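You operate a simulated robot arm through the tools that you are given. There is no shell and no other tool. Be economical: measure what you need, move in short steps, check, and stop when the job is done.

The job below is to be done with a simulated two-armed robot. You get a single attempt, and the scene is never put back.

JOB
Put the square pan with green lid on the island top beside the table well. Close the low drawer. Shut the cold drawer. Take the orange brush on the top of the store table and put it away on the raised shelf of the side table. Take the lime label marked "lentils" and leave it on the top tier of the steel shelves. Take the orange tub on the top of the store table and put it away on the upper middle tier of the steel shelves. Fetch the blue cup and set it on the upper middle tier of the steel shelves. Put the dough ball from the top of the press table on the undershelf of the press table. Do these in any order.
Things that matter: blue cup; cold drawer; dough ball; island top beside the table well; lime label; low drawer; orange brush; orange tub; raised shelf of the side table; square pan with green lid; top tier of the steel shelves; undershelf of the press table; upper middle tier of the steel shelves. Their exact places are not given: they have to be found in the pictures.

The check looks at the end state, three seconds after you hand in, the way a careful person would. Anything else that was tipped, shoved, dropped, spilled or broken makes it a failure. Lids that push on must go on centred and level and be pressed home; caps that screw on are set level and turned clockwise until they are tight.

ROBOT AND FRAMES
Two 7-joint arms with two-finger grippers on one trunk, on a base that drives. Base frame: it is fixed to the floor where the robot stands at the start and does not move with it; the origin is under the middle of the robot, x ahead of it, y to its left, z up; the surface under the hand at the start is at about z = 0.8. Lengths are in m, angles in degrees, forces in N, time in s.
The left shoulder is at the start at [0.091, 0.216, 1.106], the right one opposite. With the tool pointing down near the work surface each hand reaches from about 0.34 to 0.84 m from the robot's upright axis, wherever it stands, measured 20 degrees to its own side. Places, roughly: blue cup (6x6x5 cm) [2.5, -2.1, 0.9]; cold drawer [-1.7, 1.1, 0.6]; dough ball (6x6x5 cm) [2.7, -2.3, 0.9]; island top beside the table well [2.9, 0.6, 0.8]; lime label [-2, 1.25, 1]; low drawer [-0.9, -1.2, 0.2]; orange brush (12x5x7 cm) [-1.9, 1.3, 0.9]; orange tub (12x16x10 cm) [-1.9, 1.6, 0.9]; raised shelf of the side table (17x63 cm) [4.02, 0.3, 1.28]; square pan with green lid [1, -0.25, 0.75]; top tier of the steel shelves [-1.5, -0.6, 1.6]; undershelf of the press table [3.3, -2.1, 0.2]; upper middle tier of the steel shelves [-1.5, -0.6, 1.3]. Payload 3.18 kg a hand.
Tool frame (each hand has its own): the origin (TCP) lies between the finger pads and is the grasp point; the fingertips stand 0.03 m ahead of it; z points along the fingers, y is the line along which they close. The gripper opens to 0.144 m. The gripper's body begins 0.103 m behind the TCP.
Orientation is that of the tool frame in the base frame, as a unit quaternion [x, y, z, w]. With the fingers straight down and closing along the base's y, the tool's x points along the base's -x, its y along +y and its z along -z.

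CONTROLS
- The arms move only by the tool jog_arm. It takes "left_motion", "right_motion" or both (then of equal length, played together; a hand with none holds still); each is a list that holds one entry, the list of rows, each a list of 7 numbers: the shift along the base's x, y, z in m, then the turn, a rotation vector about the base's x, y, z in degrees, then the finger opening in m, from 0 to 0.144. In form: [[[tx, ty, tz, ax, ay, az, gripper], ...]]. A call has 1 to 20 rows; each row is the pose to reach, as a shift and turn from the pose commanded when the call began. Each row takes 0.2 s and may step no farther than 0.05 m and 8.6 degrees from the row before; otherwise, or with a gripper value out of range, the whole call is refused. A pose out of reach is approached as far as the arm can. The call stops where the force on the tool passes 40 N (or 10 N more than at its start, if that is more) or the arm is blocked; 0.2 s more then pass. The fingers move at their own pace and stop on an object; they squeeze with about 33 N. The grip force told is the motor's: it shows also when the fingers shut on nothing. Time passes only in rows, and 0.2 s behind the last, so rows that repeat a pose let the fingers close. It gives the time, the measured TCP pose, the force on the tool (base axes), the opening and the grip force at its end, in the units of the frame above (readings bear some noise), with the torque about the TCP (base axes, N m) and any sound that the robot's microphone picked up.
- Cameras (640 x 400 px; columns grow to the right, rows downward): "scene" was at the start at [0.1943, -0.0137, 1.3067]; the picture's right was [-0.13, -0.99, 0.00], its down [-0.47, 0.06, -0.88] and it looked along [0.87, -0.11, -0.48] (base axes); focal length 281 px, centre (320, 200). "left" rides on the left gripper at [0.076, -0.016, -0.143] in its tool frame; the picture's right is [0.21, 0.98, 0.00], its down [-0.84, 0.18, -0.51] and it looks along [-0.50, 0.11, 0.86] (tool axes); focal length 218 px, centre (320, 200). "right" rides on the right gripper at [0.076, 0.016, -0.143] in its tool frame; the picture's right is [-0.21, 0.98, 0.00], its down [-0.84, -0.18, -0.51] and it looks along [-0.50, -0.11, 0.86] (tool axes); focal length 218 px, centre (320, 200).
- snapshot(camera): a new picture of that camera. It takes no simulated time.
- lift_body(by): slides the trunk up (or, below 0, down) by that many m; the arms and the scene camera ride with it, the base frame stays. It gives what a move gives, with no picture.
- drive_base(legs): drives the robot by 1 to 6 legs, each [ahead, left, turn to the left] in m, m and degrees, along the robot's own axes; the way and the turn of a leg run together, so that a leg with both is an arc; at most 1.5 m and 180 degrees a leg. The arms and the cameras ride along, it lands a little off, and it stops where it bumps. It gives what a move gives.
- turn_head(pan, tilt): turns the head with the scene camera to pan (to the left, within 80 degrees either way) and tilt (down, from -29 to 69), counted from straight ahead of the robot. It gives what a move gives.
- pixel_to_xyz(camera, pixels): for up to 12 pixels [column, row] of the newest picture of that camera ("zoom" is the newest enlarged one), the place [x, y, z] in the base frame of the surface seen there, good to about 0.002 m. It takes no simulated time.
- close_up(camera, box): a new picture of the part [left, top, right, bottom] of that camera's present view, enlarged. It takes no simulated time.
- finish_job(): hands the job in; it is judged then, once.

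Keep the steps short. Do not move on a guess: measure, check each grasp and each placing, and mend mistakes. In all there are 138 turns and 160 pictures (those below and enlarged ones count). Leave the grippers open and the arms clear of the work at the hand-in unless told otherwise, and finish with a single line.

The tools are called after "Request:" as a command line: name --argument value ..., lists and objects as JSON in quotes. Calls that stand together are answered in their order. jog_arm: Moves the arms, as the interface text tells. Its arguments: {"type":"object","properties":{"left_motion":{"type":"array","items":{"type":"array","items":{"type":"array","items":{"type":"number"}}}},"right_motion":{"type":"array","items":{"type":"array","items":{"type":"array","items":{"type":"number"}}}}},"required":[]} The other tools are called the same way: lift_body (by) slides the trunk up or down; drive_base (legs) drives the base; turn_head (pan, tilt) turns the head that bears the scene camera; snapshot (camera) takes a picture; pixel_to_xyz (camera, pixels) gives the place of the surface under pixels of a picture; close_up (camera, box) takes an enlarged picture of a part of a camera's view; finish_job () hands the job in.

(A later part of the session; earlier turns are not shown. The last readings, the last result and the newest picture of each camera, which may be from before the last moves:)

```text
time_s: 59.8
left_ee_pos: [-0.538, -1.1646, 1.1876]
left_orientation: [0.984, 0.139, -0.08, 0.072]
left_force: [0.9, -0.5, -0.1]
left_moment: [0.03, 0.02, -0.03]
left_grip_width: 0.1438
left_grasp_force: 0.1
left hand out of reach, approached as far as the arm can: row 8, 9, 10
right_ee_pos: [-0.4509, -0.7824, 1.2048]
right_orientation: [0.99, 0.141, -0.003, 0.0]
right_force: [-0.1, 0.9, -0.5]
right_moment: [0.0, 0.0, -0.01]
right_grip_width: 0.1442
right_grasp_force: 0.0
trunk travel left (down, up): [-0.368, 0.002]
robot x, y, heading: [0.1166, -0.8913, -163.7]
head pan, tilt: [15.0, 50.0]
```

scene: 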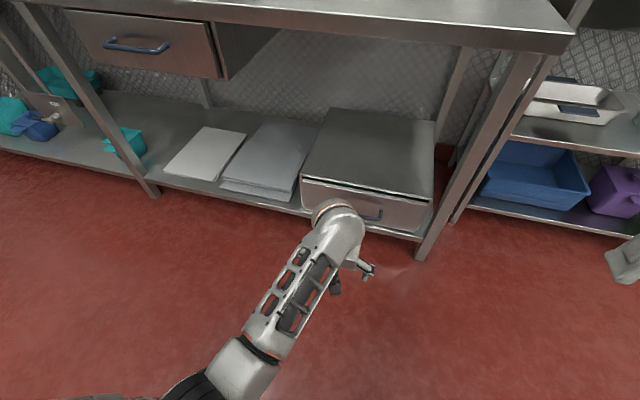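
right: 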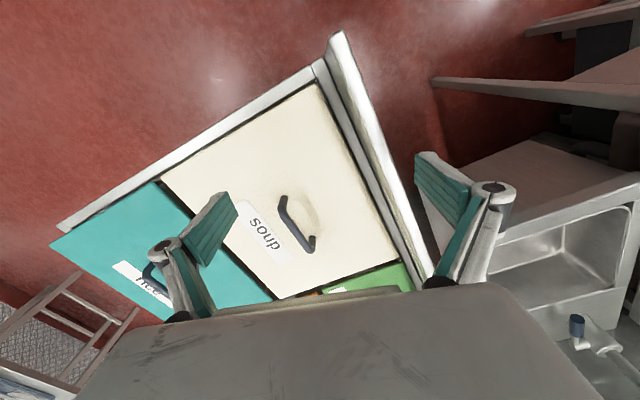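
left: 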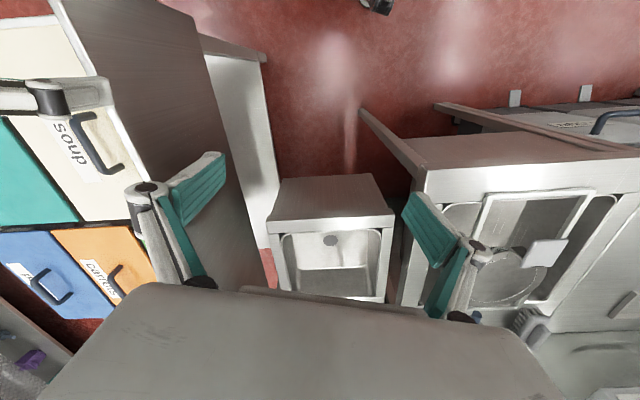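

Now I drive toward the store table: turn to face -x, slide along +y in the open aisle.

Request:
drive_base --legs '[[0, 0, -16.3], [0.2, -0.9, 0], [0.45, -0.4, 0], [0.1, -0.75, 0]]'

Request:
turn_head --pan 0 --tilt 30

Request:
snapshot --camera "scene"

```text
time_s: 79.3
left_ee_pos: [-1.3846, 1.0242, 1.1913]
left_orientation: [0.995, 0.027, -0.086, 0.049]
left_force: [-0.2, -0.7, -0.3]
left_moment: [0.01, -0.02, 0.0]
left_grip_width: 0.1442
left_grasp_force: 0.1
right_ee_pos: [-1.2044, 1.3837, 1.2039]
right_orientation: [1.0, 0.018, -0.001, 0.0]
right_force: [-0.3, -0.3, -1.0]
right_moment: [0.03, 0.03, 0.02]
right_grip_width: 0.1442
right_grasp_force: 0.1
trunk travel left (down, up): [-0.368, 0.002]
robot x, y, heading: [-0.681, 1.1377, -178.3]
head pan, tilt: [15.0, 50.0]
```

```text
time_s: 80.1
left_ee_pos: [-1.3845, 1.0215, 1.1926]
left_orientation: [0.994, 0.03, -0.088, 0.052]
left_force: [0.1, -0.4, 0.6]
left_moment: [0.0, 0.01, 0.0]
left_grip_width: 0.1439
left_grasp_force: 0.1
right_ee_pos: [-1.2046, 1.3832, 1.2032]
right_orientation: [1.0, 0.018, -0.001, 0.0]
right_force: [-0.2, -0.3, 0.7]
right_moment: [0.0, 0.0, 0.01]
right_grip_width: 0.1441
right_grasp_force: 0.1
trunk travel left (down, up): [-0.368, 0.002]
robot x, y, heading: [-0.682, 1.1425, -177.6]
head pan, tilt: [0.0, 30.0]
```

```text
135 pictures are left
```

scene: 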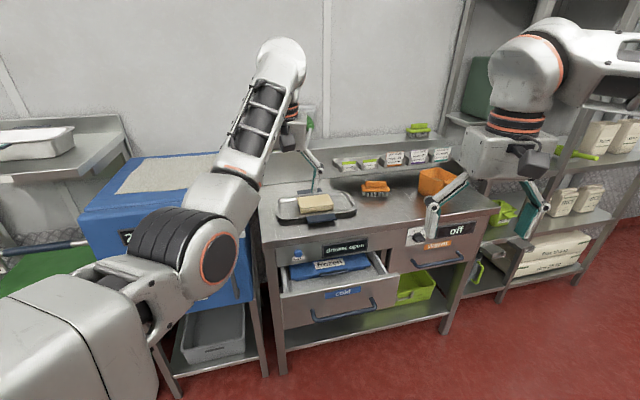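

Request:
close_up --camera "scene" --box '[250, 110, 500, 330]'

Request:
pixel_to_xyz --camera "scene" --pixels '[[345, 312], [342, 293], [290, 310], [390, 285], [345, 248], [376, 187], [435, 180], [370, 162], [345, 225], [450, 268], [270, 240], [415, 130]]'

```text
1.82 times, centred on (375, 220) of scene
```

zoom: 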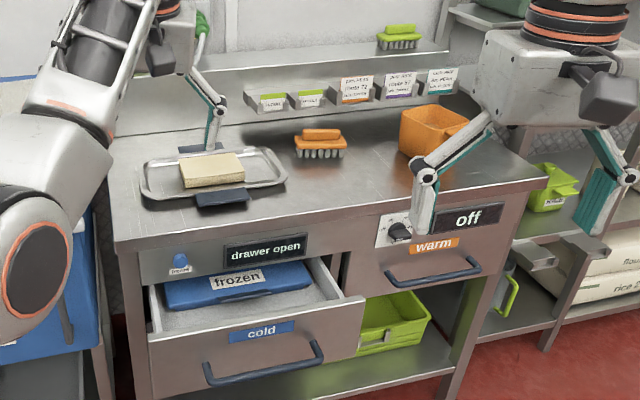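

```text
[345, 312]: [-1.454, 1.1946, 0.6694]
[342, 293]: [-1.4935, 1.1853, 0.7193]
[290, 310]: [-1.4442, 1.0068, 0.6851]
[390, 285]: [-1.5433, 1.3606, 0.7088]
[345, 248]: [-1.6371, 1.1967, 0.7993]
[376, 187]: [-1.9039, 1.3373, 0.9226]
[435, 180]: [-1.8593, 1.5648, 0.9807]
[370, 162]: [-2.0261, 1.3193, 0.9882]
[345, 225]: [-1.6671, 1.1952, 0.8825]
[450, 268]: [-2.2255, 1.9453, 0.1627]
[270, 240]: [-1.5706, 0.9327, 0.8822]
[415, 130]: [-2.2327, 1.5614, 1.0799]
```

The "cold" drawer is open ("drawer open" display), its face near (-1.49,1.19), closing along (-0.963,-0.27), travel ≈0.13. The brush (orange, 376,187), tub (435,180) and labels on the rail (370,162) are visible. I pull the left hand back, move the right hand in front of the drawer, approach, and lower the trunk.

Request:
jog_arm --left_motion '[[[0.045, 0, 0, 0, 0, 0, 0.144], [0.09, 0, 0, 0, 0, 0, 0.144], [0.135, 0, 0, 0, 0, 0, 0.144], [0.15, 0, 0, 0, 0, 0, 0.144]]]' --right_motion '[[[0, -0.04, 0, 0, 0, 0, 0], [0, -0.08, 0, 0, 0, 0, 0], [0, -0.12, 0, 0, 0, 0, 0], [0, -0.13, 0, 0, 0, 0, 0]]]'

Request:
drive_base --legs '[[0.12, 0, 0]]'

Request:
lift_body --by -0.19

```text
time_s: 81.1
left_ee_pos: [-1.3826, 1.0335, 1.197]
left_orientation: [0.993, 0.038, -0.095, 0.057]
left_force: [1.1, -0.2, -0.7]
left_moment: [-0.02, -0.01, 0.01]
left_grip_width: 0.144
left_grasp_force: 0.1
left hand out of reach, approached as far as the arm can: row 1, 2, 3, 4
right_ee_pos: [-1.204, 1.2541, 1.2031]
right_orientation: [1.0, 0.017, -0.001, 0.001]
right_force: [0.1, 0.3, 0.5]
right_moment: [-0.01, -0.02, 0.02]
right_grip_width: 0.0
right_grasp_force: 30.8
trunk travel left (down, up): [-0.368, 0.002]
robot x, y, heading: [-0.6792, 1.1383, -177.8]
head pan, tilt: [0.0, 30.0]
```

```text
time_s: 82.3
left_ee_pos: [-1.502, 1.028, 1.1921]
left_orientation: [0.993, 0.037, -0.093, 0.061]
left_force: [0.0, -0.2, -0.6]
left_moment: [0.01, -0.04, 0.01]
left_grip_width: 0.1439
left_grasp_force: 0.1
right_ee_pos: [-1.3247, 1.2484, 1.2025]
right_orientation: [1.0, 0.019, 0.0, 0.0]
right_force: [0.1, 0.2, -0.8]
right_moment: [0.03, -0.04, 0.0]
right_grip_width: 0.0
right_grasp_force: 30.6
trunk travel left (down, up): [-0.368, 0.002]
robot x, y, heading: [-0.7985, 1.1321, -177.7]
head pan, tilt: [0.0, 30.0]
```

```text
time_s: 84.4
left_ee_pos: [-1.5169, 1.0081, 0.8612]
left_orientation: [0.996, 0.04, 0.009, 0.08]
left_force: [1.0, -0.1, 0.3]
left_moment: [0.02, 0.03, -0.01]
left_grip_width: 0.1439
left_grasp_force: 0.0
right_ee_pos: [-1.3239, 1.2486, 1.0153]
right_orientation: [1.0, 0.018, -0.002, 0.0]
right_force: [0.0, 0.8, 0.1]
right_moment: [0.04, 0.03, 0.01]
right_grip_width: 0.0
right_grasp_force: 31.1
trunk travel left (down, up): [-0.178, 0.192]
robot x, y, heading: [-0.7991, 1.1341, -177.6]
head pan, tilt: [0.0, 30.0]
```

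The left hand dropped close to the table edge; I look before moving.

Request:
snapshot --camera "scene"

Request:
snapshot --camera "left"

```text
133 pictures are left
```

scene: 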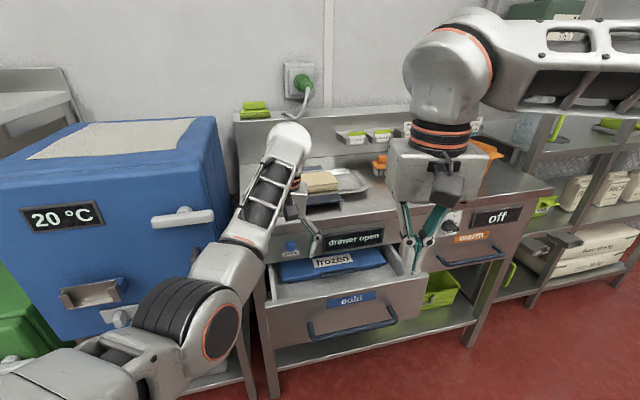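

```text
132 pictures are left
```

left: 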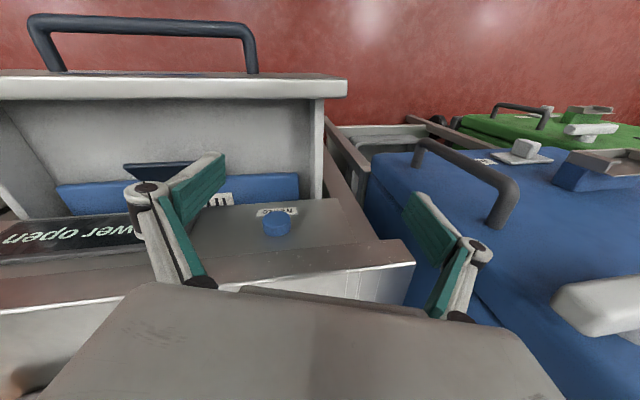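

Left hand hovers over the drawer edge. I raise it 0.2 and bring it back toward me 0.15.

Request:
jog_arm --left_motion '[[[0, 0, 0.045, 0, 0, 0, 0.144], [0, 0, 0.09, 0, 0, 0, 0.144], [0, 0, 0.135, 0, 0, 0, 0.144], [0, 0, 0.18, 0, 0, 0, 0.144], [0.04, 0, 0.2, 0, 0, 0, 0.144], [0.08, 0, 0.2, 0, 0, 0, 0.144], [0.12, 0, 0.2, 0, 0, 0, 0.144], [0.16, 0, 0.2, 0, 0, 0, 0.144], [0.2, 0, 0.2, 0, 0, 0, 0.144]]]'

```text
time_s: 86.2
left_ee_pos: [-1.5047, 0.9914, 1.0894]
left_orientation: [0.988, 0.093, 0.002, 0.12]
left_force: [0.1, 0.1, -0.4]
left_moment: [0.03, -0.01, 0.04]
left_grip_width: 0.1437
left_grasp_force: 0.0
left hand out of reach, approached as far as the arm can: row 1, 2, 3, 4, 5, 6, 7, 8
right_ee_pos: [-1.325, 1.2483, 1.0128]
right_orientation: [1.0, 0.018, -0.001, -0.001]
right_force: [0.0, -0.5, -0.3]
right_moment: [0.06, -0.03, 0.01]
right_grip_width: 0.0001
right_grasp_force: 31.0
trunk travel left (down, up): [-0.178, 0.192]
robot x, y, heading: [-0.8003, 1.1334, -177.8]
head pan, tilt: [0.0, 30.0]
stopped in row 8 (left hand): the arm was blocked; the commanded pose is now the measured one
```

The left arm got blocked again. I look at its shape.

Request:
turn_head --pan 25 --tilt 35

Request:
snapshot --camera "scene"

Request:
pixel_to_xyz --camera "scene" --pixels '[[350, 200], [330, 240], [290, 290], [200, 330], [100, 370], [400, 150], [440, 110]]'

```text
time_s: 87.1
left_ee_pos: [-1.5043, 0.9929, 1.0911]
left_orientation: [0.989, 0.091, 0.001, 0.12]
left_force: [-1.1, 0.3, -0.3]
left_moment: [0.02, -0.03, -0.02]
left_grip_width: 0.1438
left_grasp_force: 0.0
right_ee_pos: [-1.3244, 1.2495, 1.0127]
right_orientation: [1.0, 0.019, -0.001, 0.0]
right_force: [-0.3, -0.5, -0.6]
right_moment: [0.0, 0.01, 0.03]
right_grip_width: 0.0001
right_grasp_force: 30.6
trunk travel left (down, up): [-0.178, 0.192]
robot x, y, heading: [-0.8019, 1.1354, -177.9]
head pan, tilt: [25.0, 35.0]
```

```text
131 pictures are left
```

scene: 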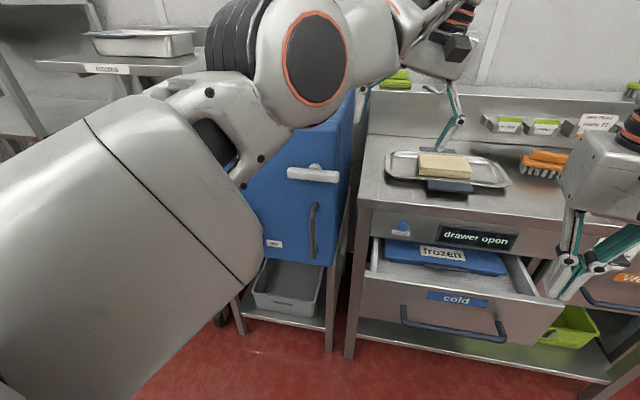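

```text
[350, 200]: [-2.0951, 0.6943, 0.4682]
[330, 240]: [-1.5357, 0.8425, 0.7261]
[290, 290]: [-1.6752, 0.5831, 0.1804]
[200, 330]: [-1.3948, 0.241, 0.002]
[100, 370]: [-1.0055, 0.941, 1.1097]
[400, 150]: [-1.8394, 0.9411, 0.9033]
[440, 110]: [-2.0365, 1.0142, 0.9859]
```

The elbow has come up again. I try pulling the left hand back and straight.

Request:
jog_arm --left_motion '[[[0.02, 0, 0.03, 0, 0, 0, 0.144], [0.05, 0, 0.06, 0, 0, 0, 0.144], [0.09, 0, 0.08, 0, 0, 0, 0.144], [0.13, 0, 0.08, 0, 0, 0, 0.144], [0.17, 0, 0.08, 0, 0, 0, 0.144]]]'

Request:
snapshot --camera "scene"

```text
time_s: 88.4
left_ee_pos: [-1.5083, 0.9168, 1.1247]
left_orientation: [0.957, 0.169, -0.035, 0.231]
left_force: [-0.4, -0.4, 0.1]
left_moment: [0.02, -0.01, 0.0]
left_grip_width: 0.1437
left_grasp_force: 0.0
left hand out of reach, approached as far as the arm can: row 1, 2, 3, 4, 5
right_ee_pos: [-1.3246, 1.2486, 1.0129]
right_orientation: [1.0, 0.019, 0.0, 0.0]
right_force: [-0.2, 0.0, 0.6]
right_moment: [0.02, 0.01, 0.04]
right_grip_width: 0.0
right_grasp_force: 31.0
trunk travel left (down, up): [-0.178, 0.192]
robot x, y, heading: [-0.7967, 1.1356, -178.1]
head pan, tilt: [25.0, 35.0]
stopped in row 5 (left hand): the arm was blocked; the commanded pose is now the measured one
```

```text
130 pictures are left
```

scene: 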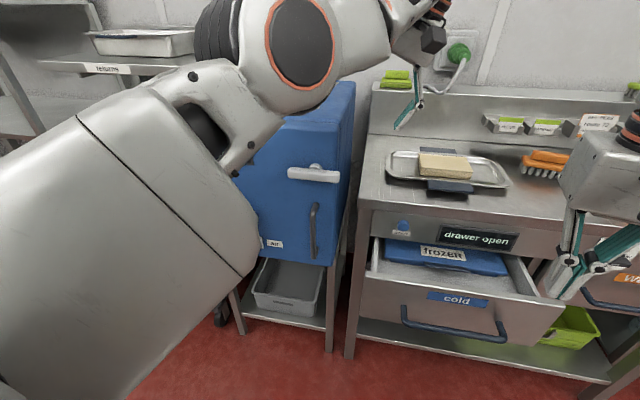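

The left arm is awkward but out of the way. I first push the drawer with the right hand: descend to z≈0.67, then push.

Request:
jog_arm --right_motion '[[[0, 0, -0.05, 0, 0, 0, 0], [0, 0, -0.1, 0, 0, 0, 0], [0, 0, -0.15, 0, 0, 0, 0], [0, 0, -0.2, 0, 0, 0, 0], [0, 0, -0.25, 0, 0, 0, 0], [0, 0, -0.3, 0, 0, 0, 0], [0, 0, -0.345, 0, 0, 0, 0], [-0.038, -0.011, -0.345, 0, 0, 0, 0], [-0.077, -0.022, -0.345, 0, 0, 0, 0], [-0.106, -0.03, -0.345, 0, 0, 0, 0], [-0.125, -0.035, -0.345, 0, 0, 0, 0], [-0.144, -0.04, -0.345, 0, 0, 0, 0], [-0.164, -0.046, -0.345, 0, 0, 0, 0], [-0.183, -0.051, -0.345, 0, 0, 0, 0], [-0.202, -0.057, -0.345, 0, 0, 0, 0], [-0.22, -0.062, -0.345, 0, 0, 0, 0], [-0.24, -0.067, -0.345, 0, 0, 0, 0]]]'

Request:
snapshot --camera "scene"

```text
time_s: 92.0
left_ee_pos: [-1.5088, 0.9184, 1.1265]
left_orientation: [0.957, 0.169, -0.036, 0.231]
left_force: [-0.4, 0.2, 0.1]
left_moment: [0.02, 0.01, 0.03]
left_grip_width: 0.144
left_grasp_force: 0.0
right_ee_pos: [-1.5422, 1.1878, 0.6685]
right_orientation: [1.0, 0.019, -0.002, 0.001]
right_force: [-0.2, -0.1, 0.3]
right_moment: [0.01, 0.0, -0.05]
right_grip_width: 0.0
right_grasp_force: 30.6
right hand out of reach, approached as far as the arm can: row 17
trunk travel left (down, up): [-0.178, 0.192]
robot x, y, heading: [-0.803, 1.1349, -177.8]
head pan, tilt: [25.0, 35.0]
```

```text
129 pictures are left
```

scene: 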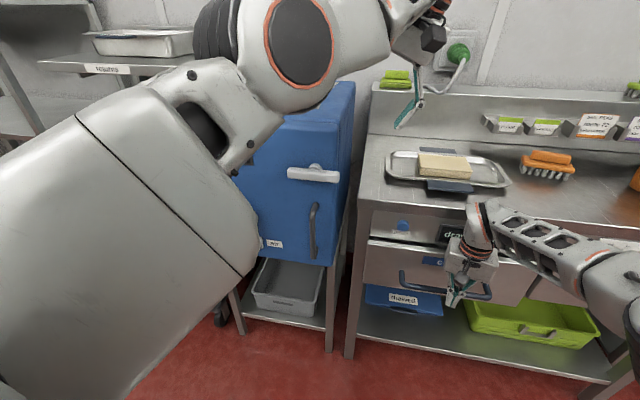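

The drawer went in, but a blue "frozen" item appears at (405,298) below. I zoom in.

Request:
close_up --camera "scene" --box '[350, 200, 610, 370]'

Request:
pixel_to_xyz --camera "scene" --pixels '[[405, 298], [390, 262], [375, 240], [530, 285], [430, 330], [375, 265], [420, 305]]'

```text
2.35 times, centred on (480, 285) of scene
```

zoom: 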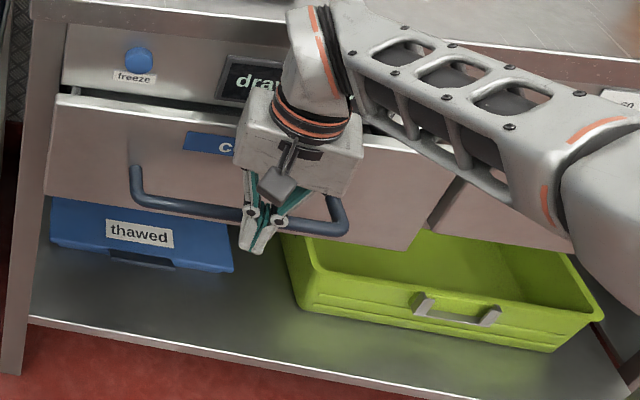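

```text
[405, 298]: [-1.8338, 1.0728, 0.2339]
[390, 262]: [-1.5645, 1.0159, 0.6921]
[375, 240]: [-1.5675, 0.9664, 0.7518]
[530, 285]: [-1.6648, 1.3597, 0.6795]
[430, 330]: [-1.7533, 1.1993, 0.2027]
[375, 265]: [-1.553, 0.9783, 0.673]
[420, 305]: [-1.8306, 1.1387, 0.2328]
```

That's a separate "thawed" bin on the undershelf; fine. The drawer seems a couple of cm short as the arm reached its limit. I back the hand 0.08, drive 0.08 closer and push again.

Request:
jog_arm --right_motion '[[[0.04, 0.011, 0, 0, 0, 0, 0], [0.077, 0.022, 0, 0, 0, 0, 0]]]'

Request:
drive_base --legs '[[0.08, 0, 0]]'

Request:
jog_arm --right_motion '[[[-0.01, -0.003, 0, 0, 0, 0, 0], [-0.02, -0.006, 0, 0, 0, 0, 0], [-0.03, -0.009, 0, 0, 0, 0, 0], [-0.04, -0.012, 0, 0, 0, 0, 0], [-0.05, -0.015, 0, 0, 0, 0, 0], [-0.06, -0.018, 0, 0, 0, 0, 0]]]'

Request:
snapshot --camera "scene"

```text
time_s: 92.6
left_ee_pos: [-1.5092, 0.9185, 1.1262]
left_orientation: [0.958, 0.17, -0.037, 0.23]
left_force: [0.0, 0.1, 0.7]
left_moment: [-0.05, 0.01, 0.01]
left_grip_width: 0.144
left_grasp_force: 0.0
right_ee_pos: [-1.464, 1.2115, 0.6695]
right_orientation: [1.0, 0.018, -0.003, 0.002]
right_force: [-0.5, 0.1, -0.4]
right_moment: [0.01, -0.02, -0.01]
right_grip_width: 0.0
right_grasp_force: 30.8
trunk travel left (down, up): [-0.178, 0.192]
robot x, y, heading: [-0.7967, 1.1347, -177.7]
head pan, tilt: [25.0, 35.0]
```

```text
time_s: 93.7
left_ee_pos: [-1.5889, 0.915, 1.1249]
left_orientation: [0.958, 0.169, -0.036, 0.23]
left_force: [-0.3, 0.4, 0.0]
left_moment: [-0.01, 0.0, 0.0]
left_grip_width: 0.144
left_grasp_force: 0.0
right_ee_pos: [-1.5446, 1.2088, 0.6679]
right_orientation: [1.0, 0.018, -0.001, 0.0]
right_force: [0.3, -0.4, -0.4]
right_moment: [0.01, 0.02, -0.01]
right_grip_width: 0.0
right_grasp_force: 30.6
trunk travel left (down, up): [-0.178, 0.192]
robot x, y, heading: [-0.8803, 1.1349, -177.8]
head pan, tilt: [25.0, 35.0]
```

```text
time_s: 94.8
left_ee_pos: [-1.5838, 0.9148, 1.1288]
left_orientation: [0.957, 0.17, -0.038, 0.23]
left_force: [0.5, 0.0, 0.1]
left_moment: [0.04, 0.03, -0.06]
left_grip_width: 0.1437
left_grasp_force: 0.1
right_ee_pos: [-1.5801, 1.1962, 0.6693]
right_orientation: [1.0, 0.016, 0.004, 0.0]
right_force: [27.3, 10.2, 13.3]
right_moment: [-1.65, 4.86, -0.02]
right_grip_width: 0.0
right_grasp_force: 30.5
trunk travel left (down, up): [-0.178, 0.192]
robot x, y, heading: [-0.8778, 1.1309, -178.1]
head pan, tilt: [25.0, 35.0]
stopped in row 5 (right hand): the force on the tool passed its limit at 59 N (the readings are from after the stop); the commanded pose is now the measured one
```

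```text
127 pictures are left
```

scene: 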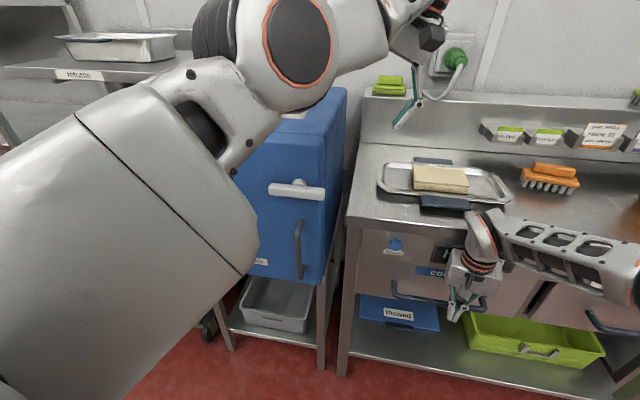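

It stopped at 59 N (likely closed; wrist perhaps touching the table edge). I back the hand off and check.

Request:
jog_arm --right_motion '[[[0.04, 0.011, 0, 0, 0, 0, 0], [0.08, 0.022, 0, 0, 0, 0, 0], [0.12, 0.033, 0, 0, 0, 0, 0.144]]]'

Request:
close_up --camera "scene" --box '[340, 200, 600, 360]'

Request:
pixel_to_xyz --camera "zoom" --pixels '[[60, 130], [60, 170], [100, 80], [420, 230], [560, 260]]'

```text
time_s: 95.6
left_ee_pos: [-1.5883, 0.9143, 1.1269]
left_orientation: [0.958, 0.17, -0.036, 0.23]
left_force: [0.3, 0.5, -0.3]
left_moment: [-0.02, 0.03, 0.01]
left_grip_width: 0.1442
left_grasp_force: 0.1
right_ee_pos: [-1.4649, 1.2305, 0.6649]
right_orientation: [1.0, 0.017, 0.005, -0.001]
right_force: [0.1, -0.5, 0.0]
right_moment: [-0.01, 0.03, 0.02]
right_grip_width: 0.1361
right_grasp_force: 0.0
trunk travel left (down, up): [-0.178, 0.192]
robot x, y, heading: [-0.8806, 1.1331, -177.8]
head pan, tilt: [25.0, 35.0]
```

```text
2.46 times, centred on (470, 280) of scene
```

zoom: 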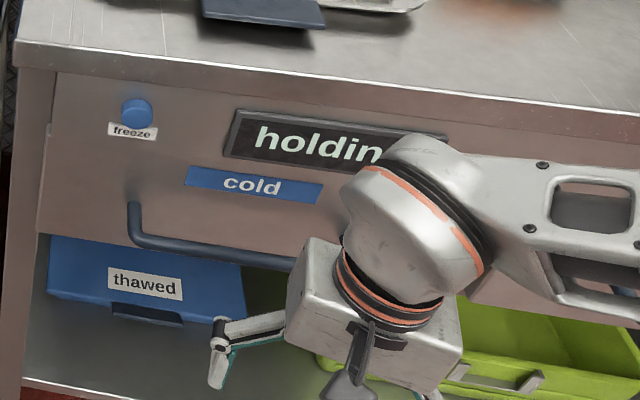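

```text
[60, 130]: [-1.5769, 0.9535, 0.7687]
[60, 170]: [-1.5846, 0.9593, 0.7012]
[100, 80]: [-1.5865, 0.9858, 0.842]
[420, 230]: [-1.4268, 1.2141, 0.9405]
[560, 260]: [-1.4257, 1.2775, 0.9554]
```

Display now says "holding": cold drawer shut. Now I raise the right hand, back up for space, to sort out the left arm.

Request:
jog_arm --right_motion '[[[0.04, 0, 0.02, 0, 0, 0, 0.144], [0.08, 0, 0.05, 0, 0, 0, 0.144], [0.1, 0, 0.09, 0, 0, 0, 0.144], [0.1, 0.02, 0.135, 0, 0, 0, 0.144], [0.1, 0.04, 0.18, 0, 0, 0, 0.144], [0.1, 0.06, 0.225, 0, 0, 0, 0.144], [0.1, 0.08, 0.27, 0, 0, 0, 0.144], [0.1, 0.1, 0.315, 0, 0, 0, 0.144], [0.1, 0.12, 0.36, 0, 0, 0, 0.144], [0.1, 0.14, 0.4, 0, 0, 0, 0.144]]]'

Request:
drive_base --legs '[[-0.3, 0, 0]]'

Request:
jog_arm --left_motion '[[[0.02, 0, -0.03, -2, 4, 0, 0.144], [0.04, 0, -0.06, -4, 8, 0, 0.144], [0.06, 0, -0.09, -6, 12, 0, 0.144], [0.08, 0, -0.12, -8, 16, 0, 0.144]]]'

Request:
turn_head --pan 35 --tilt 30

Request:
snapshot --camera "scene"

```text
time_s: 97.8
left_ee_pos: [-1.5869, 0.9153, 1.1264]
left_orientation: [0.957, 0.17, -0.036, 0.23]
left_force: [-1.0, 0.1, 0.0]
left_moment: [0.01, 0.02, 0.0]
left_grip_width: 0.1441
left_grasp_force: 0.1
right_ee_pos: [-1.363, 1.3682, 1.0642]
right_orientation: [1.0, 0.018, 0.006, -0.001]
right_force: [-0.4, -0.2, -1.0]
right_moment: [0.02, 0.03, 0.02]
right_grip_width: 0.144
right_grasp_force: 0.1
trunk travel left (down, up): [-0.178, 0.192]
robot x, y, heading: [-0.8816, 1.1309, -177.8]
head pan, tilt: [25.0, 35.0]
```

```text
time_s: 99.9
left_ee_pos: [-1.2875, 0.9261, 1.1253]
left_orientation: [0.957, 0.171, -0.034, 0.23]
left_force: [0.3, 0.4, 0.3]
left_moment: [0.01, -0.03, 0.0]
left_grip_width: 0.1438
left_grasp_force: 0.0
right_ee_pos: [-1.0627, 1.3776, 1.0636]
right_orientation: [1.0, 0.018, 0.006, -0.001]
right_force: [0.5, 0.4, -0.2]
right_moment: [-0.01, 0.03, 0.01]
right_grip_width: 0.1438
right_grasp_force: 0.1
trunk travel left (down, up): [-0.178, 0.192]
robot x, y, heading: [-0.5751, 1.143, -177.9]
head pan, tilt: [25.0, 35.0]
```

```text
time_s: 100.9
left_ee_pos: [-1.3369, 1.023, 0.9995]
left_orientation: [0.974, 0.219, -0.042, 0.025]
left_force: [0.4, -0.3, 0.5]
left_moment: [-0.01, 0.1, 0.01]
left_grip_width: 0.1439
left_grasp_force: 0.0
left hand out of reach, approached as far as the arm can: row 1, 2, 3, 4
right_ee_pos: [-1.0598, 1.3776, 1.0656]
right_orientation: [1.0, 0.019, 0.003, 0.0]
right_force: [0.4, 0.3, 1.1]
right_moment: [-0.01, 0.1, -0.02]
right_grip_width: 0.1439
right_grasp_force: 0.1
trunk travel left (down, up): [-0.178, 0.192]
robot x, y, heading: [-0.5763, 1.1415, -177.8]
head pan, tilt: [25.0, 35.0]
stopped in row 4 (left hand): the arm was blocked; the commanded pose is now the measured one
```

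```text
time_s: 101.6
left_ee_pos: [-1.3398, 1.024, 0.9959]
left_orientation: [0.974, 0.219, -0.04, 0.026]
left_force: [-0.4, 1.0, -0.3]
left_moment: [-0.01, 0.04, 0.0]
left_grip_width: 0.1441
left_grasp_force: 0.0
right_ee_pos: [-1.0635, 1.3769, 1.0622]
right_orientation: [1.0, 0.018, 0.006, 0.0]
right_force: [-0.2, -0.5, 0.5]
right_moment: [0.0, -0.07, 0.03]
right_grip_width: 0.1441
right_grasp_force: 0.0
trunk travel left (down, up): [-0.178, 0.192]
robot x, y, heading: [-0.5774, 1.1424, -177.8]
head pan, tilt: [35.0, 30.0]
```

```text
125 pictures are left
```

scene: 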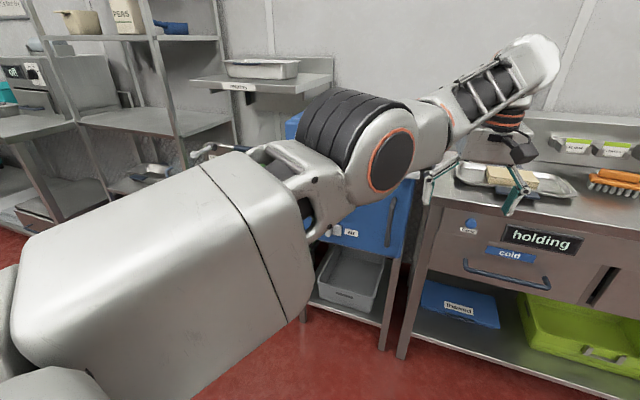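

The arm seems limited by wrist yaw (it drifted +23°). I test yawing the left hand further that way while pulling it back.

Request:
jog_arm --left_motion '[[[0, 0, 0, 0, 0, 8, 0.144], [0.02, 0, 0, 0, 0, 16, 0.144], [0.05, 0, 0, 0, 0, 24, 0.144], [0.09, 0, 0, 0, 0, 32, 0.144], [0.13, 0, 0, 0, 0, 40, 0.144], [0.17, 0, 0, 0, 0, 48, 0.144]]]'

Request:
snapshot --camera "scene"

```text
time_s: 103.2
left_ee_pos: [-1.2968, 1.0538, 1.0139]
left_orientation: [0.79, 0.611, -0.006, 0.045]
left_force: [0.3, -0.1, 0.5]
left_moment: [0.04, 0.01, -0.02]
left_grip_width: 0.144
left_grasp_force: 0.0
left hand out of reach, approached as far as the arm can: row 2, 3, 4, 5, 6
right_ee_pos: [-1.0634, 1.3773, 1.0619]
right_orientation: [1.0, 0.019, 0.006, -0.002]
right_force: [-0.5, 0.8, 0.2]
right_moment: [-0.01, 0.0, -0.02]
right_grip_width: 0.1438
right_grasp_force: 0.1
trunk travel left (down, up): [-0.178, 0.192]
robot x, y, heading: [-0.5803, 1.1423, -177.9]
head pan, tilt: [35.0, 30.0]
stopped in row 6 (left hand): the arm was blocked; the commanded pose is now the measured one
```

```text
124 pictures are left
```

scene: 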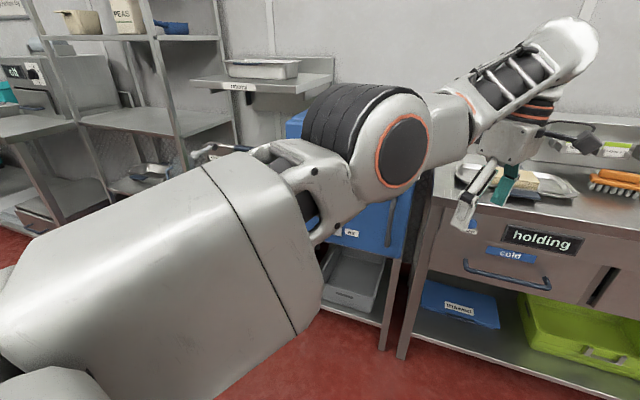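

Not the wrist. I test other directions: down and outward to the left, where the shoulder may have more room.

Request:
jog_arm --left_motion '[[[0, 0, -0.04, 0, 0, -8, 0.144], [0, 0, -0.08, 0, 0, -16, 0.144], [0, 0, -0.12, 0, 0, -24, 0.144], [0, 0, -0.16, 0, 0, -32, 0.144], [0.02, 0, -0.2, 0, 0, -40, 0.144], [0.04, 0, -0.24, 0, 0, -48, 0.144], [0.06, 0, -0.28, 0, 0, -56, 0.144], [0.09, 0, -0.31, 0, 0, -64, 0.144], [0.12, 0, -0.34, 0, 0, -72, 0.144], [0.15, 0, -0.37, 0, 0, -72, 0.144]]]'

Request:
snapshot --camera "scene"

```text
time_s: 104.8
left_ee_pos: [-1.2971, 1.1409, 0.7296]
left_orientation: [0.969, 0.221, 0.056, -0.092]
left_force: [-0.8, -0.1, 0.4]
left_moment: [0.01, 0.0, 0.01]
left_grip_width: 0.1441
left_grasp_force: 0.1
left hand out of reach, approached as far as the arm can: row 1, 2, 3, 4, 5, 6, 7, 8
right_ee_pos: [-1.0645, 1.378, 1.0623]
right_orientation: [1.0, 0.019, 0.007, -0.002]
right_force: [0.1, 0.2, 0.1]
right_moment: [0.01, -0.02, -0.01]
right_grip_width: 0.1438
right_grasp_force: 0.1
trunk travel left (down, up): [-0.178, 0.192]
robot x, y, heading: [-0.5762, 1.1425, -177.9]
head pan, tilt: [35.0, 30.0]
stopped in row 8 (left hand): the arm was blocked; the commanded pose is now the measured one
```

```text
123 pictures are left
```

scene: 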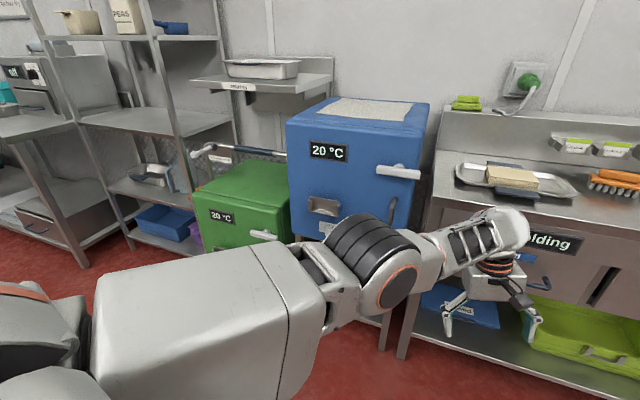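

I try pulling back at this low height, while moving outward left.

Request:
jog_arm --left_motion '[[[0.02, -0.03, 0, 0, 0, -5, 0.144], [0.04, -0.06, 0, 0, 0, -10, 0.144], [0.06, -0.09, 0, 0, 0, -15, 0.144], [0.08, -0.12, 0, 0, 0, -20, 0.144], [0.1, -0.15, 0, 0, 0, -22, 0.144], [0.13, -0.17, 0, 0, 0, -22, 0.144], [0.16, -0.19, 0, 0, 0, -22, 0.144], [0.2, -0.2, 0, 0, 0, -22, 0.144]]]'

Request:
snapshot --camera "scene"

```text
time_s: 106.6
left_ee_pos: [-1.3076, 0.9925, 0.6982]
left_orientation: [0.994, 0.032, 0.074, -0.08]
left_force: [-0.3, 0.6, 0.8]
left_moment: [-0.03, -0.03, -0.04]
left_grip_width: 0.1439
left_grasp_force: 0.0
left hand out of reach, approached as far as the arm can: row 1, 2, 3, 4, 5, 6, 7, 8
right_ee_pos: [-1.0639, 1.3781, 1.0616]
right_orientation: [1.0, 0.018, 0.006, 0.0]
right_force: [-0.4, 0.0, 1.1]
right_moment: [-0.04, 0.04, -0.02]
right_grip_width: 0.1442
right_grasp_force: 0.0
trunk travel left (down, up): [-0.178, 0.192]
robot x, y, heading: [-0.576, 1.1433, -177.8]
head pan, tilt: [35.0, 30.0]
```

```text
122 pictures are left
```

scene: 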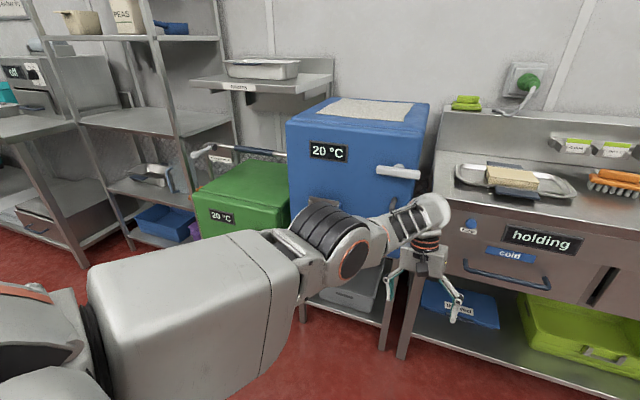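

The arm slides sideways fine but not radially. I swing the left hand out around the shoulder to the side, so the elbow can fold outward as it was at the start.

Request:
jog_arm --left_motion '[[[-0.003, -0.047, 0, 0, 0, 4, 0.144], [-0.003, -0.094, 0, 0, 0, 8, 0.144], [0.001, -0.141, 0, 0, 0, 12, 0.144], [0.008, -0.188, 0, 0, 0, 16, 0.144], [0.019, -0.234, 0, 0, 0, 20, 0.144], [0.033, -0.279, 0, 0, 0, 24, 0.144], [0.05, -0.322, 0, 0, 0, 28, 0.144], [0.07, -0.365, 0, 0, 0, 32, 0.144], [0.094, -0.406, 0, 0, 0, 36, 0.144], [0.12, -0.445, 0, 0, 0, 40, 0.144], [0.149, -0.482, 0, 0, 0, 44, 0.144], [0.181, -0.517, 0, 0, 0, 48, 0.144], [0.215, -0.549, 0, 0, 0, 52, 0.144], [0.252, -0.579, 0, 0, 0, 56, 0.144], [0.29, -0.606, 0, 0, 0, 60, 0.144], [0.331, -0.63, 0, 0, 0, 64, 0.144], [0.373, -0.651, 0, 0, 0, 68, 0.144]]]'

Request:
turn_head --pan 60 --tilt 35

Request:
snapshot --camera "scene"

```text
time_s: 110.2
left_ee_pos: [-0.97, 0.2805, 0.6724]
left_orientation: [0.805, 0.583, 0.016, -0.109]
left_force: [-0.7, 0.6, -0.2]
left_moment: [-0.02, -0.01, 0.0]
left_grip_width: 0.1441
left_grasp_force: 0.0
left hand out of reach, approached as far as the arm can: row 1, 2, 3, 4, 5, 6, 7, 8, 9, 10, 11, 12, 13, 14, 15, 16, 17
right_ee_pos: [-1.0625, 1.3771, 1.0635]
right_orientation: [1.0, 0.018, 0.006, -0.001]
right_force: [-0.1, 0.7, 0.4]
right_moment: [0.03, 0.0, -0.01]
right_grip_width: 0.144
right_grasp_force: 0.0
trunk travel left (down, up): [-0.178, 0.192]
robot x, y, heading: [-0.5755, 1.1406, -177.7]
head pan, tilt: [35.0, 30.0]
```

```text
time_s: 111.1
left_ee_pos: [-0.9722, 0.2815, 0.673]
left_orientation: [0.806, 0.581, 0.017, -0.108]
left_force: [0.9, -0.1, -0.5]
left_moment: [-0.02, 0.0, -0.07]
left_grip_width: 0.144
left_grasp_force: 0.0
right_ee_pos: [-1.0625, 1.3789, 1.0623]
right_orientation: [1.0, 0.018, 0.006, -0.001]
right_force: [0.7, -0.7, 0.7]
right_moment: [-0.01, 0.02, -0.02]
right_grip_width: 0.1438
right_grasp_force: 0.1
trunk travel left (down, up): [-0.178, 0.192]
robot x, y, heading: [-0.5788, 1.1449, -177.9]
head pan, tilt: [60.0, 35.0]
```

```text
121 pictures are left
```

scene: 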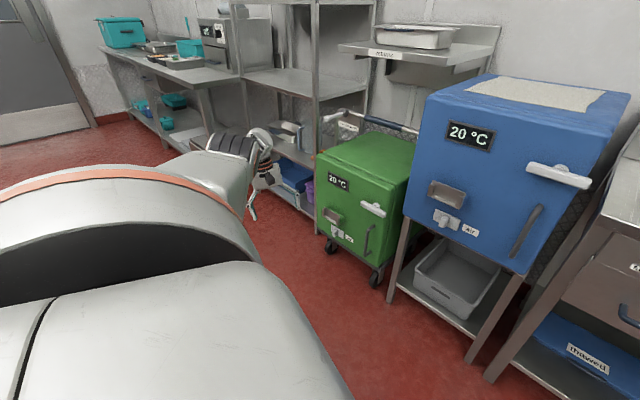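

The arm is out to the side now. I bring the hand back in a straight line to the front.

Request:
jog_arm --left_motion '[[[-0.005, 0.045, 0, 0, 0, -4, 0.144], [-0.01, 0.09, 0, 0, 0, -8, 0.144], [-0.015, 0.135, 0, 0, 0, -12, 0.144], [-0.02, 0.18, 0, 0, 0, -16, 0.144], [-0.025, 0.225, 0, 0, 0, -20, 0.144], [-0.03, 0.27, 0, 0, 0, -24, 0.144], [-0.035, 0.315, 0, 0, 0, -28, 0.144], [-0.04, 0.36, 0, 0, 0, -32, 0.144], [-0.045, 0.405, 0, 0, 0, -36, 0.144], [-0.05, 0.45, 0, 0, 0, -42, 0.144], [-0.055, 0.495, 0, 0, 0, -48, 0.144], [-0.06, 0.54, 0, 0, 0, -54, 0.144], [-0.065, 0.585, 0, 0, 0, -60, 0.144], [-0.07, 0.63, 0, 0, 0, -66, 0.144]]]'

Request:
snapshot --camera "scene"

```text
time_s: 114.1
left_ee_pos: [-1.2694, 0.932, 0.5683]
left_orientation: [0.993, 0.048, 0.076, -0.079]
left_force: [0.2, 0.4, 0.8]
left_moment: [0.0, 0.04, -0.01]
left_grip_width: 0.1437
left_grasp_force: 0.1
left hand out of reach, approached as far as the arm can: row 1, 2, 3, 4, 5, 6, 7, 8, 9, 10, 11, 12, 13, 14
right_ee_pos: [-1.0622, 1.38, 1.0621]
right_orientation: [1.0, 0.018, 0.005, 0.0]
right_force: [0.7, 0.7, 0.1]
right_moment: [-0.09, -0.01, -0.01]
right_grip_width: 0.1441
right_grasp_force: 0.0
trunk travel left (down, up): [-0.178, 0.192]
robot x, y, heading: [-0.5824, 1.143, -177.5]
head pan, tilt: [60.0, 35.0]
```

```text
120 pictures are left
```

scene: 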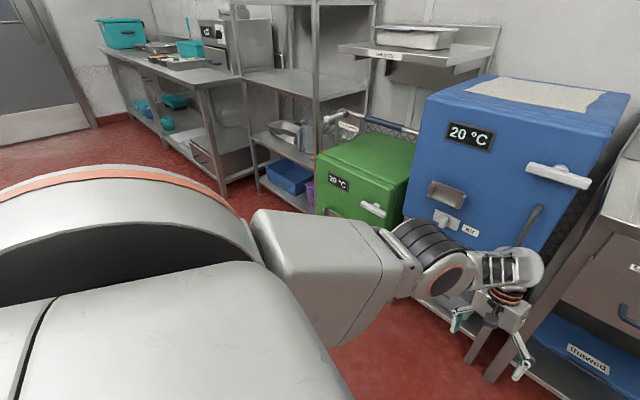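

The wrist-to-shoulder distance stays stuck at ~0.68: the elbow hangs low so the wrist hits its bend limit. I roll the hand so the fingers point to my right, which should force the elbow outward.

Request:
jog_arm --left_motion '[[[0, 0.01, 0.02, 8, 0, 0, 0.144], [0, 0.02, 0.04, 16, 0, 0, 0.144], [0, 0.03, 0.06, 24, 0, 0, 0.144], [0, 0.04, 0.08, 32, 0, 0, 0.144], [0.01, 0.05, 0.1, 40, 0, 0, 0.144], [0.02, 0.06, 0.12, 48, 0, 0, 0.144], [0.03, 0.07, 0.14, 56, 0, 0, 0.144], [0.05, 0.08, 0.16, 64, 0, 0, 0.144], [0.08, 0.09, 0.18, 72, 0, 0, 0.144], [0.11, 0.1, 0.2, 80, 0, 0, 0.144], [0.14, 0.1, 0.22, 80, 0, 0, 0.144], [0.17, 0.1, 0.25, 80, 0, 0, 0.144]]]'

Request:
snapshot --camera "scene"

```text
time_s: 116.7
left_ee_pos: [-1.2315, 1.0062, 0.7414]
left_orientation: [0.708, -0.009, 0.087, -0.701]
left_force: [1.0, 0.2, 0.1]
left_moment: [0.02, 0.01, 0.03]
left_grip_width: 0.1438
left_grasp_force: 0.1
left hand out of reach, approached as far as the arm can: row 1, 2, 6, 7, 8, 9, 10, 11, 12
right_ee_pos: [-1.0626, 1.3776, 1.0622]
right_orientation: [1.0, 0.019, 0.006, -0.001]
right_force: [-0.1, 0.9, -1.1]
right_moment: [-0.04, -0.03, -0.01]
right_grip_width: 0.1441
right_grasp_force: 0.0
trunk travel left (down, up): [-0.178, 0.192]
robot x, y, heading: [-0.5781, 1.1422, -177.6]
head pan, tilt: [60.0, 35.0]
```

```text
119 pictures are left
```

scene: 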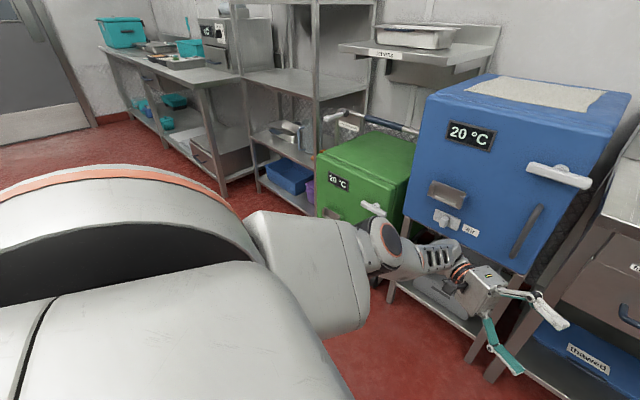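

The roll worked and the elbow turned. Now I pull the hand back with this orientation.

Request:
jog_arm --left_motion '[[[0.03, 0.01, 0.02, 0, 0, 0, 0.144], [0.06, 0.02, 0.04, 0, 0, 0, 0.144], [0.09, 0.03, 0.06, 0, 0, 0, 0.144], [0.12, 0.04, 0.08, 0, 0, 0, 0.144], [0.15, 0.05, 0.11, 0, 0, 0, 0.144], [0.18, 0.06, 0.14, 0, 0, 0, 0.144]]]'

Request:
turn_head --pan 40 --tilt 35

Request:
snapshot --camera "scene"

```text
time_s: 118.1
left_ee_pos: [-1.2381, 1.0276, 0.7467]
left_orientation: [0.707, -0.009, 0.088, -0.702]
left_force: [0.3, -0.2, 0.1]
left_moment: [0.01, 0.02, -0.02]
left_grip_width: 0.144
left_grasp_force: 0.0
left hand out of reach, approached as far as the arm can: row 1, 2, 3, 4, 5, 6
right_ee_pos: [-1.0633, 1.3784, 1.0617]
right_orientation: [1.0, 0.019, 0.006, -0.002]
right_force: [0.3, 0.4, 0.2]
right_moment: [0.03, 0.02, -0.01]
right_grip_width: 0.1439
right_grasp_force: 0.0
trunk travel left (down, up): [-0.178, 0.192]
robot x, y, heading: [-0.5798, 1.1405, -177.8]
head pan, tilt: [60.0, 35.0]
```

```text
time_s: 118.9
left_ee_pos: [-1.2377, 1.0271, 0.7484]
left_orientation: [0.708, -0.008, 0.088, -0.701]
left_force: [0.1, -0.3, 0.1]
left_moment: [0.0, 0.01, -0.04]
left_grip_width: 0.1443
left_grasp_force: 0.0
right_ee_pos: [-1.064, 1.3788, 1.0625]
right_orientation: [1.0, 0.018, 0.006, -0.001]
right_force: [-0.6, 0.3, 0.0]
right_moment: [0.03, 0.01, -0.03]
right_grip_width: 0.1438
right_grasp_force: 0.1
trunk travel left (down, up): [-0.178, 0.192]
robot x, y, heading: [-0.5795, 1.1428, -177.6]
head pan, tilt: [40.0, 35.0]
```

```text
118 pictures are left
```

scene: 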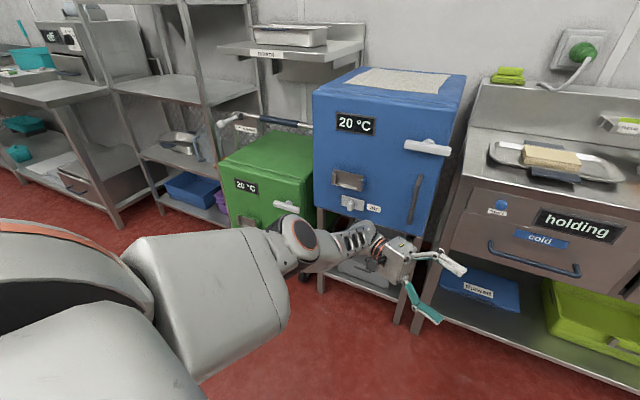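

The wrist-shoulder distance remains 0.67 whatever I do, so the elbow itself is at a stop on the wrong side of straight. I'll turn to face the free aisle (-y) and stretch the arm fully so the elbow can pass through straight.

Request:
drive_base --legs '[[-0.05, 0, 88]]'

Request:
jog_arm --left_motion '[[[0, -0.045, 0, 0, 0, -8, 0.144], [0, -0.09, 0, 0, 0, -16, 0.144], [0, -0.135, 0, 0, 0, -24, 0.144], [0, -0.18, 0, 0, 0, -32, 0.144], [0, -0.225, 0, 0, 0, -40, 0.144], [0, -0.27, 0, 0, 0, -48, 0.144], [0, -0.31, 0, 0, 0, -56, 0.144], [0, -0.35, 0, 0, 0, -64, 0.144], [0, -0.39, 0, 0, 0, -72, 0.144], [0, -0.43, 0, 0, 0, -80, 0.144]]]'

Request:
turn_head --pan 25 --tilt 30

Request:
snapshot --camera "scene"

```text
time_s: 123.1
left_ee_pos: [-0.456, 0.5139, 0.7482]
left_orientation: [-0.515, -0.485, 0.424, 0.565]
left_force: [1.6, 0.9, 0.3]
left_moment: [0.0, 0.01, 0.01]
left_grip_width: 0.1442
left_grasp_force: 0.2
right_ee_pos: [-0.7995, 0.7005, 1.0628]
right_orientation: [0.707, 0.707, 0.003, -0.006]
right_force: [-0.5, 0.4, -0.9]
right_moment: [0.0, -0.01, -0.01]
right_grip_width: 0.1439
right_grasp_force: 0.0
trunk travel left (down, up): [-0.178, 0.192]
robot x, y, heading: [-0.5486, 1.1767, -89.7]
head pan, tilt: [40.0, 35.0]
```

```text
time_s: 125.3
left_ee_pos: [-0.5458, 0.6964, 0.6901]
left_orientation: [0.827, 0.139, -0.09, -0.537]
left_force: [-0.3, -1.3, -0.2]
left_moment: [-0.01, 0.02, 0.05]
left_grip_width: 0.144
left_grasp_force: 0.1
left hand out of reach, approached as far as the arm can: row 1, 2, 3, 4, 5, 6, 7, 8, 9, 10
right_ee_pos: [-0.7971, 0.6981, 1.0624]
right_orientation: [0.707, 0.707, 0.003, -0.005]
right_force: [0.5, 0.8, 0.3]
right_moment: [0.03, 0.03, 0.02]
right_grip_width: 0.144
right_grasp_force: 0.1
trunk travel left (down, up): [-0.178, 0.192]
robot x, y, heading: [-0.5453, 1.1749, -90.4]
head pan, tilt: [40.0, 35.0]
```

```text
time_s: 126.0
left_ee_pos: [-0.5458, 0.7005, 0.6885]
left_orientation: [0.826, 0.142, -0.086, -0.539]
left_force: [-0.5, -0.5, 0.1]
left_moment: [0.01, 0.01, -0.01]
left_grip_width: 0.1439
left_grasp_force: 0.1
right_ee_pos: [-0.7995, 0.7004, 1.0622]
right_orientation: [0.707, 0.707, 0.002, -0.006]
right_force: [0.2, -0.5, -0.2]
right_moment: [-0.01, 0.01, 0.01]
right_grip_width: 0.144
right_grasp_force: 0.1
trunk travel left (down, up): [-0.178, 0.192]
robot x, y, heading: [-0.5469, 1.1749, -90.2]
head pan, tilt: [25.0, 30.0]
```

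```text
117 pictures are left
```

scene: 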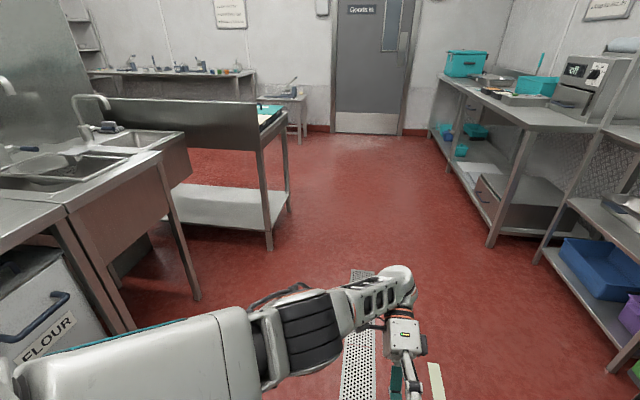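

I measure points along the left arm to understand its shape.

Request:
pixel_to_xyz --camera "scene" --pixels '[[100, 360], [200, 340], [245, 360], [310, 330], [350, 305], [400, 285], [400, 330], [270, 310]]'

Request:
turn_head --pan 50 --tilt 60

Request:
snapshot --camera "scene"

```text
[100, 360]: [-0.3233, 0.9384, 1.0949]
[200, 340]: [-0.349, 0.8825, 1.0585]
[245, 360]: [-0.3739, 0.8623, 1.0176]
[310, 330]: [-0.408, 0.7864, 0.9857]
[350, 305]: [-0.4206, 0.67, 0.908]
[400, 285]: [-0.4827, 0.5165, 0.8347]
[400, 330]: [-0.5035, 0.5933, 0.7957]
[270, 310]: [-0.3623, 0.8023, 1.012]
```

```text
time_s: 127.0
left_ee_pos: [-0.5457, 0.6999, 0.6878]
left_orientation: [0.826, 0.142, -0.085, -0.539]
left_force: [0.5, 0.6, 0.4]
left_moment: [0.02, 0.0, -0.01]
left_grip_width: 0.144
left_grasp_force: 0.0
right_ee_pos: [-0.7995, 0.6993, 1.0614]
right_orientation: [0.707, 0.707, 0.003, -0.005]
right_force: [1.0, 0.3, -0.1]
right_moment: [0.02, 0.02, 0.01]
right_grip_width: 0.1441
right_grasp_force: 0.0
trunk travel left (down, up): [-0.178, 0.192]
robot x, y, heading: [-0.5435, 1.1733, -90.0]
head pan, tilt: [50.0, 60.0]
```

```text
116 pictures are left
```

scene: 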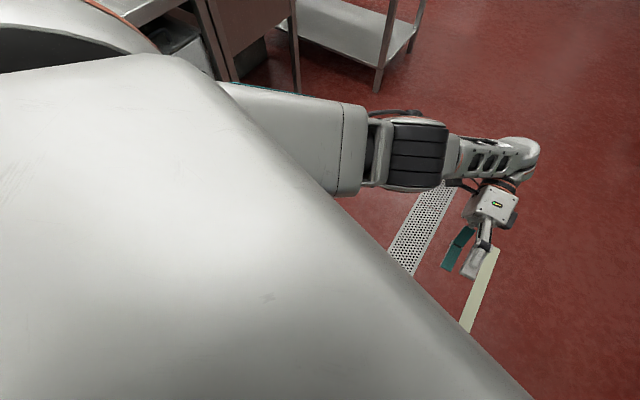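

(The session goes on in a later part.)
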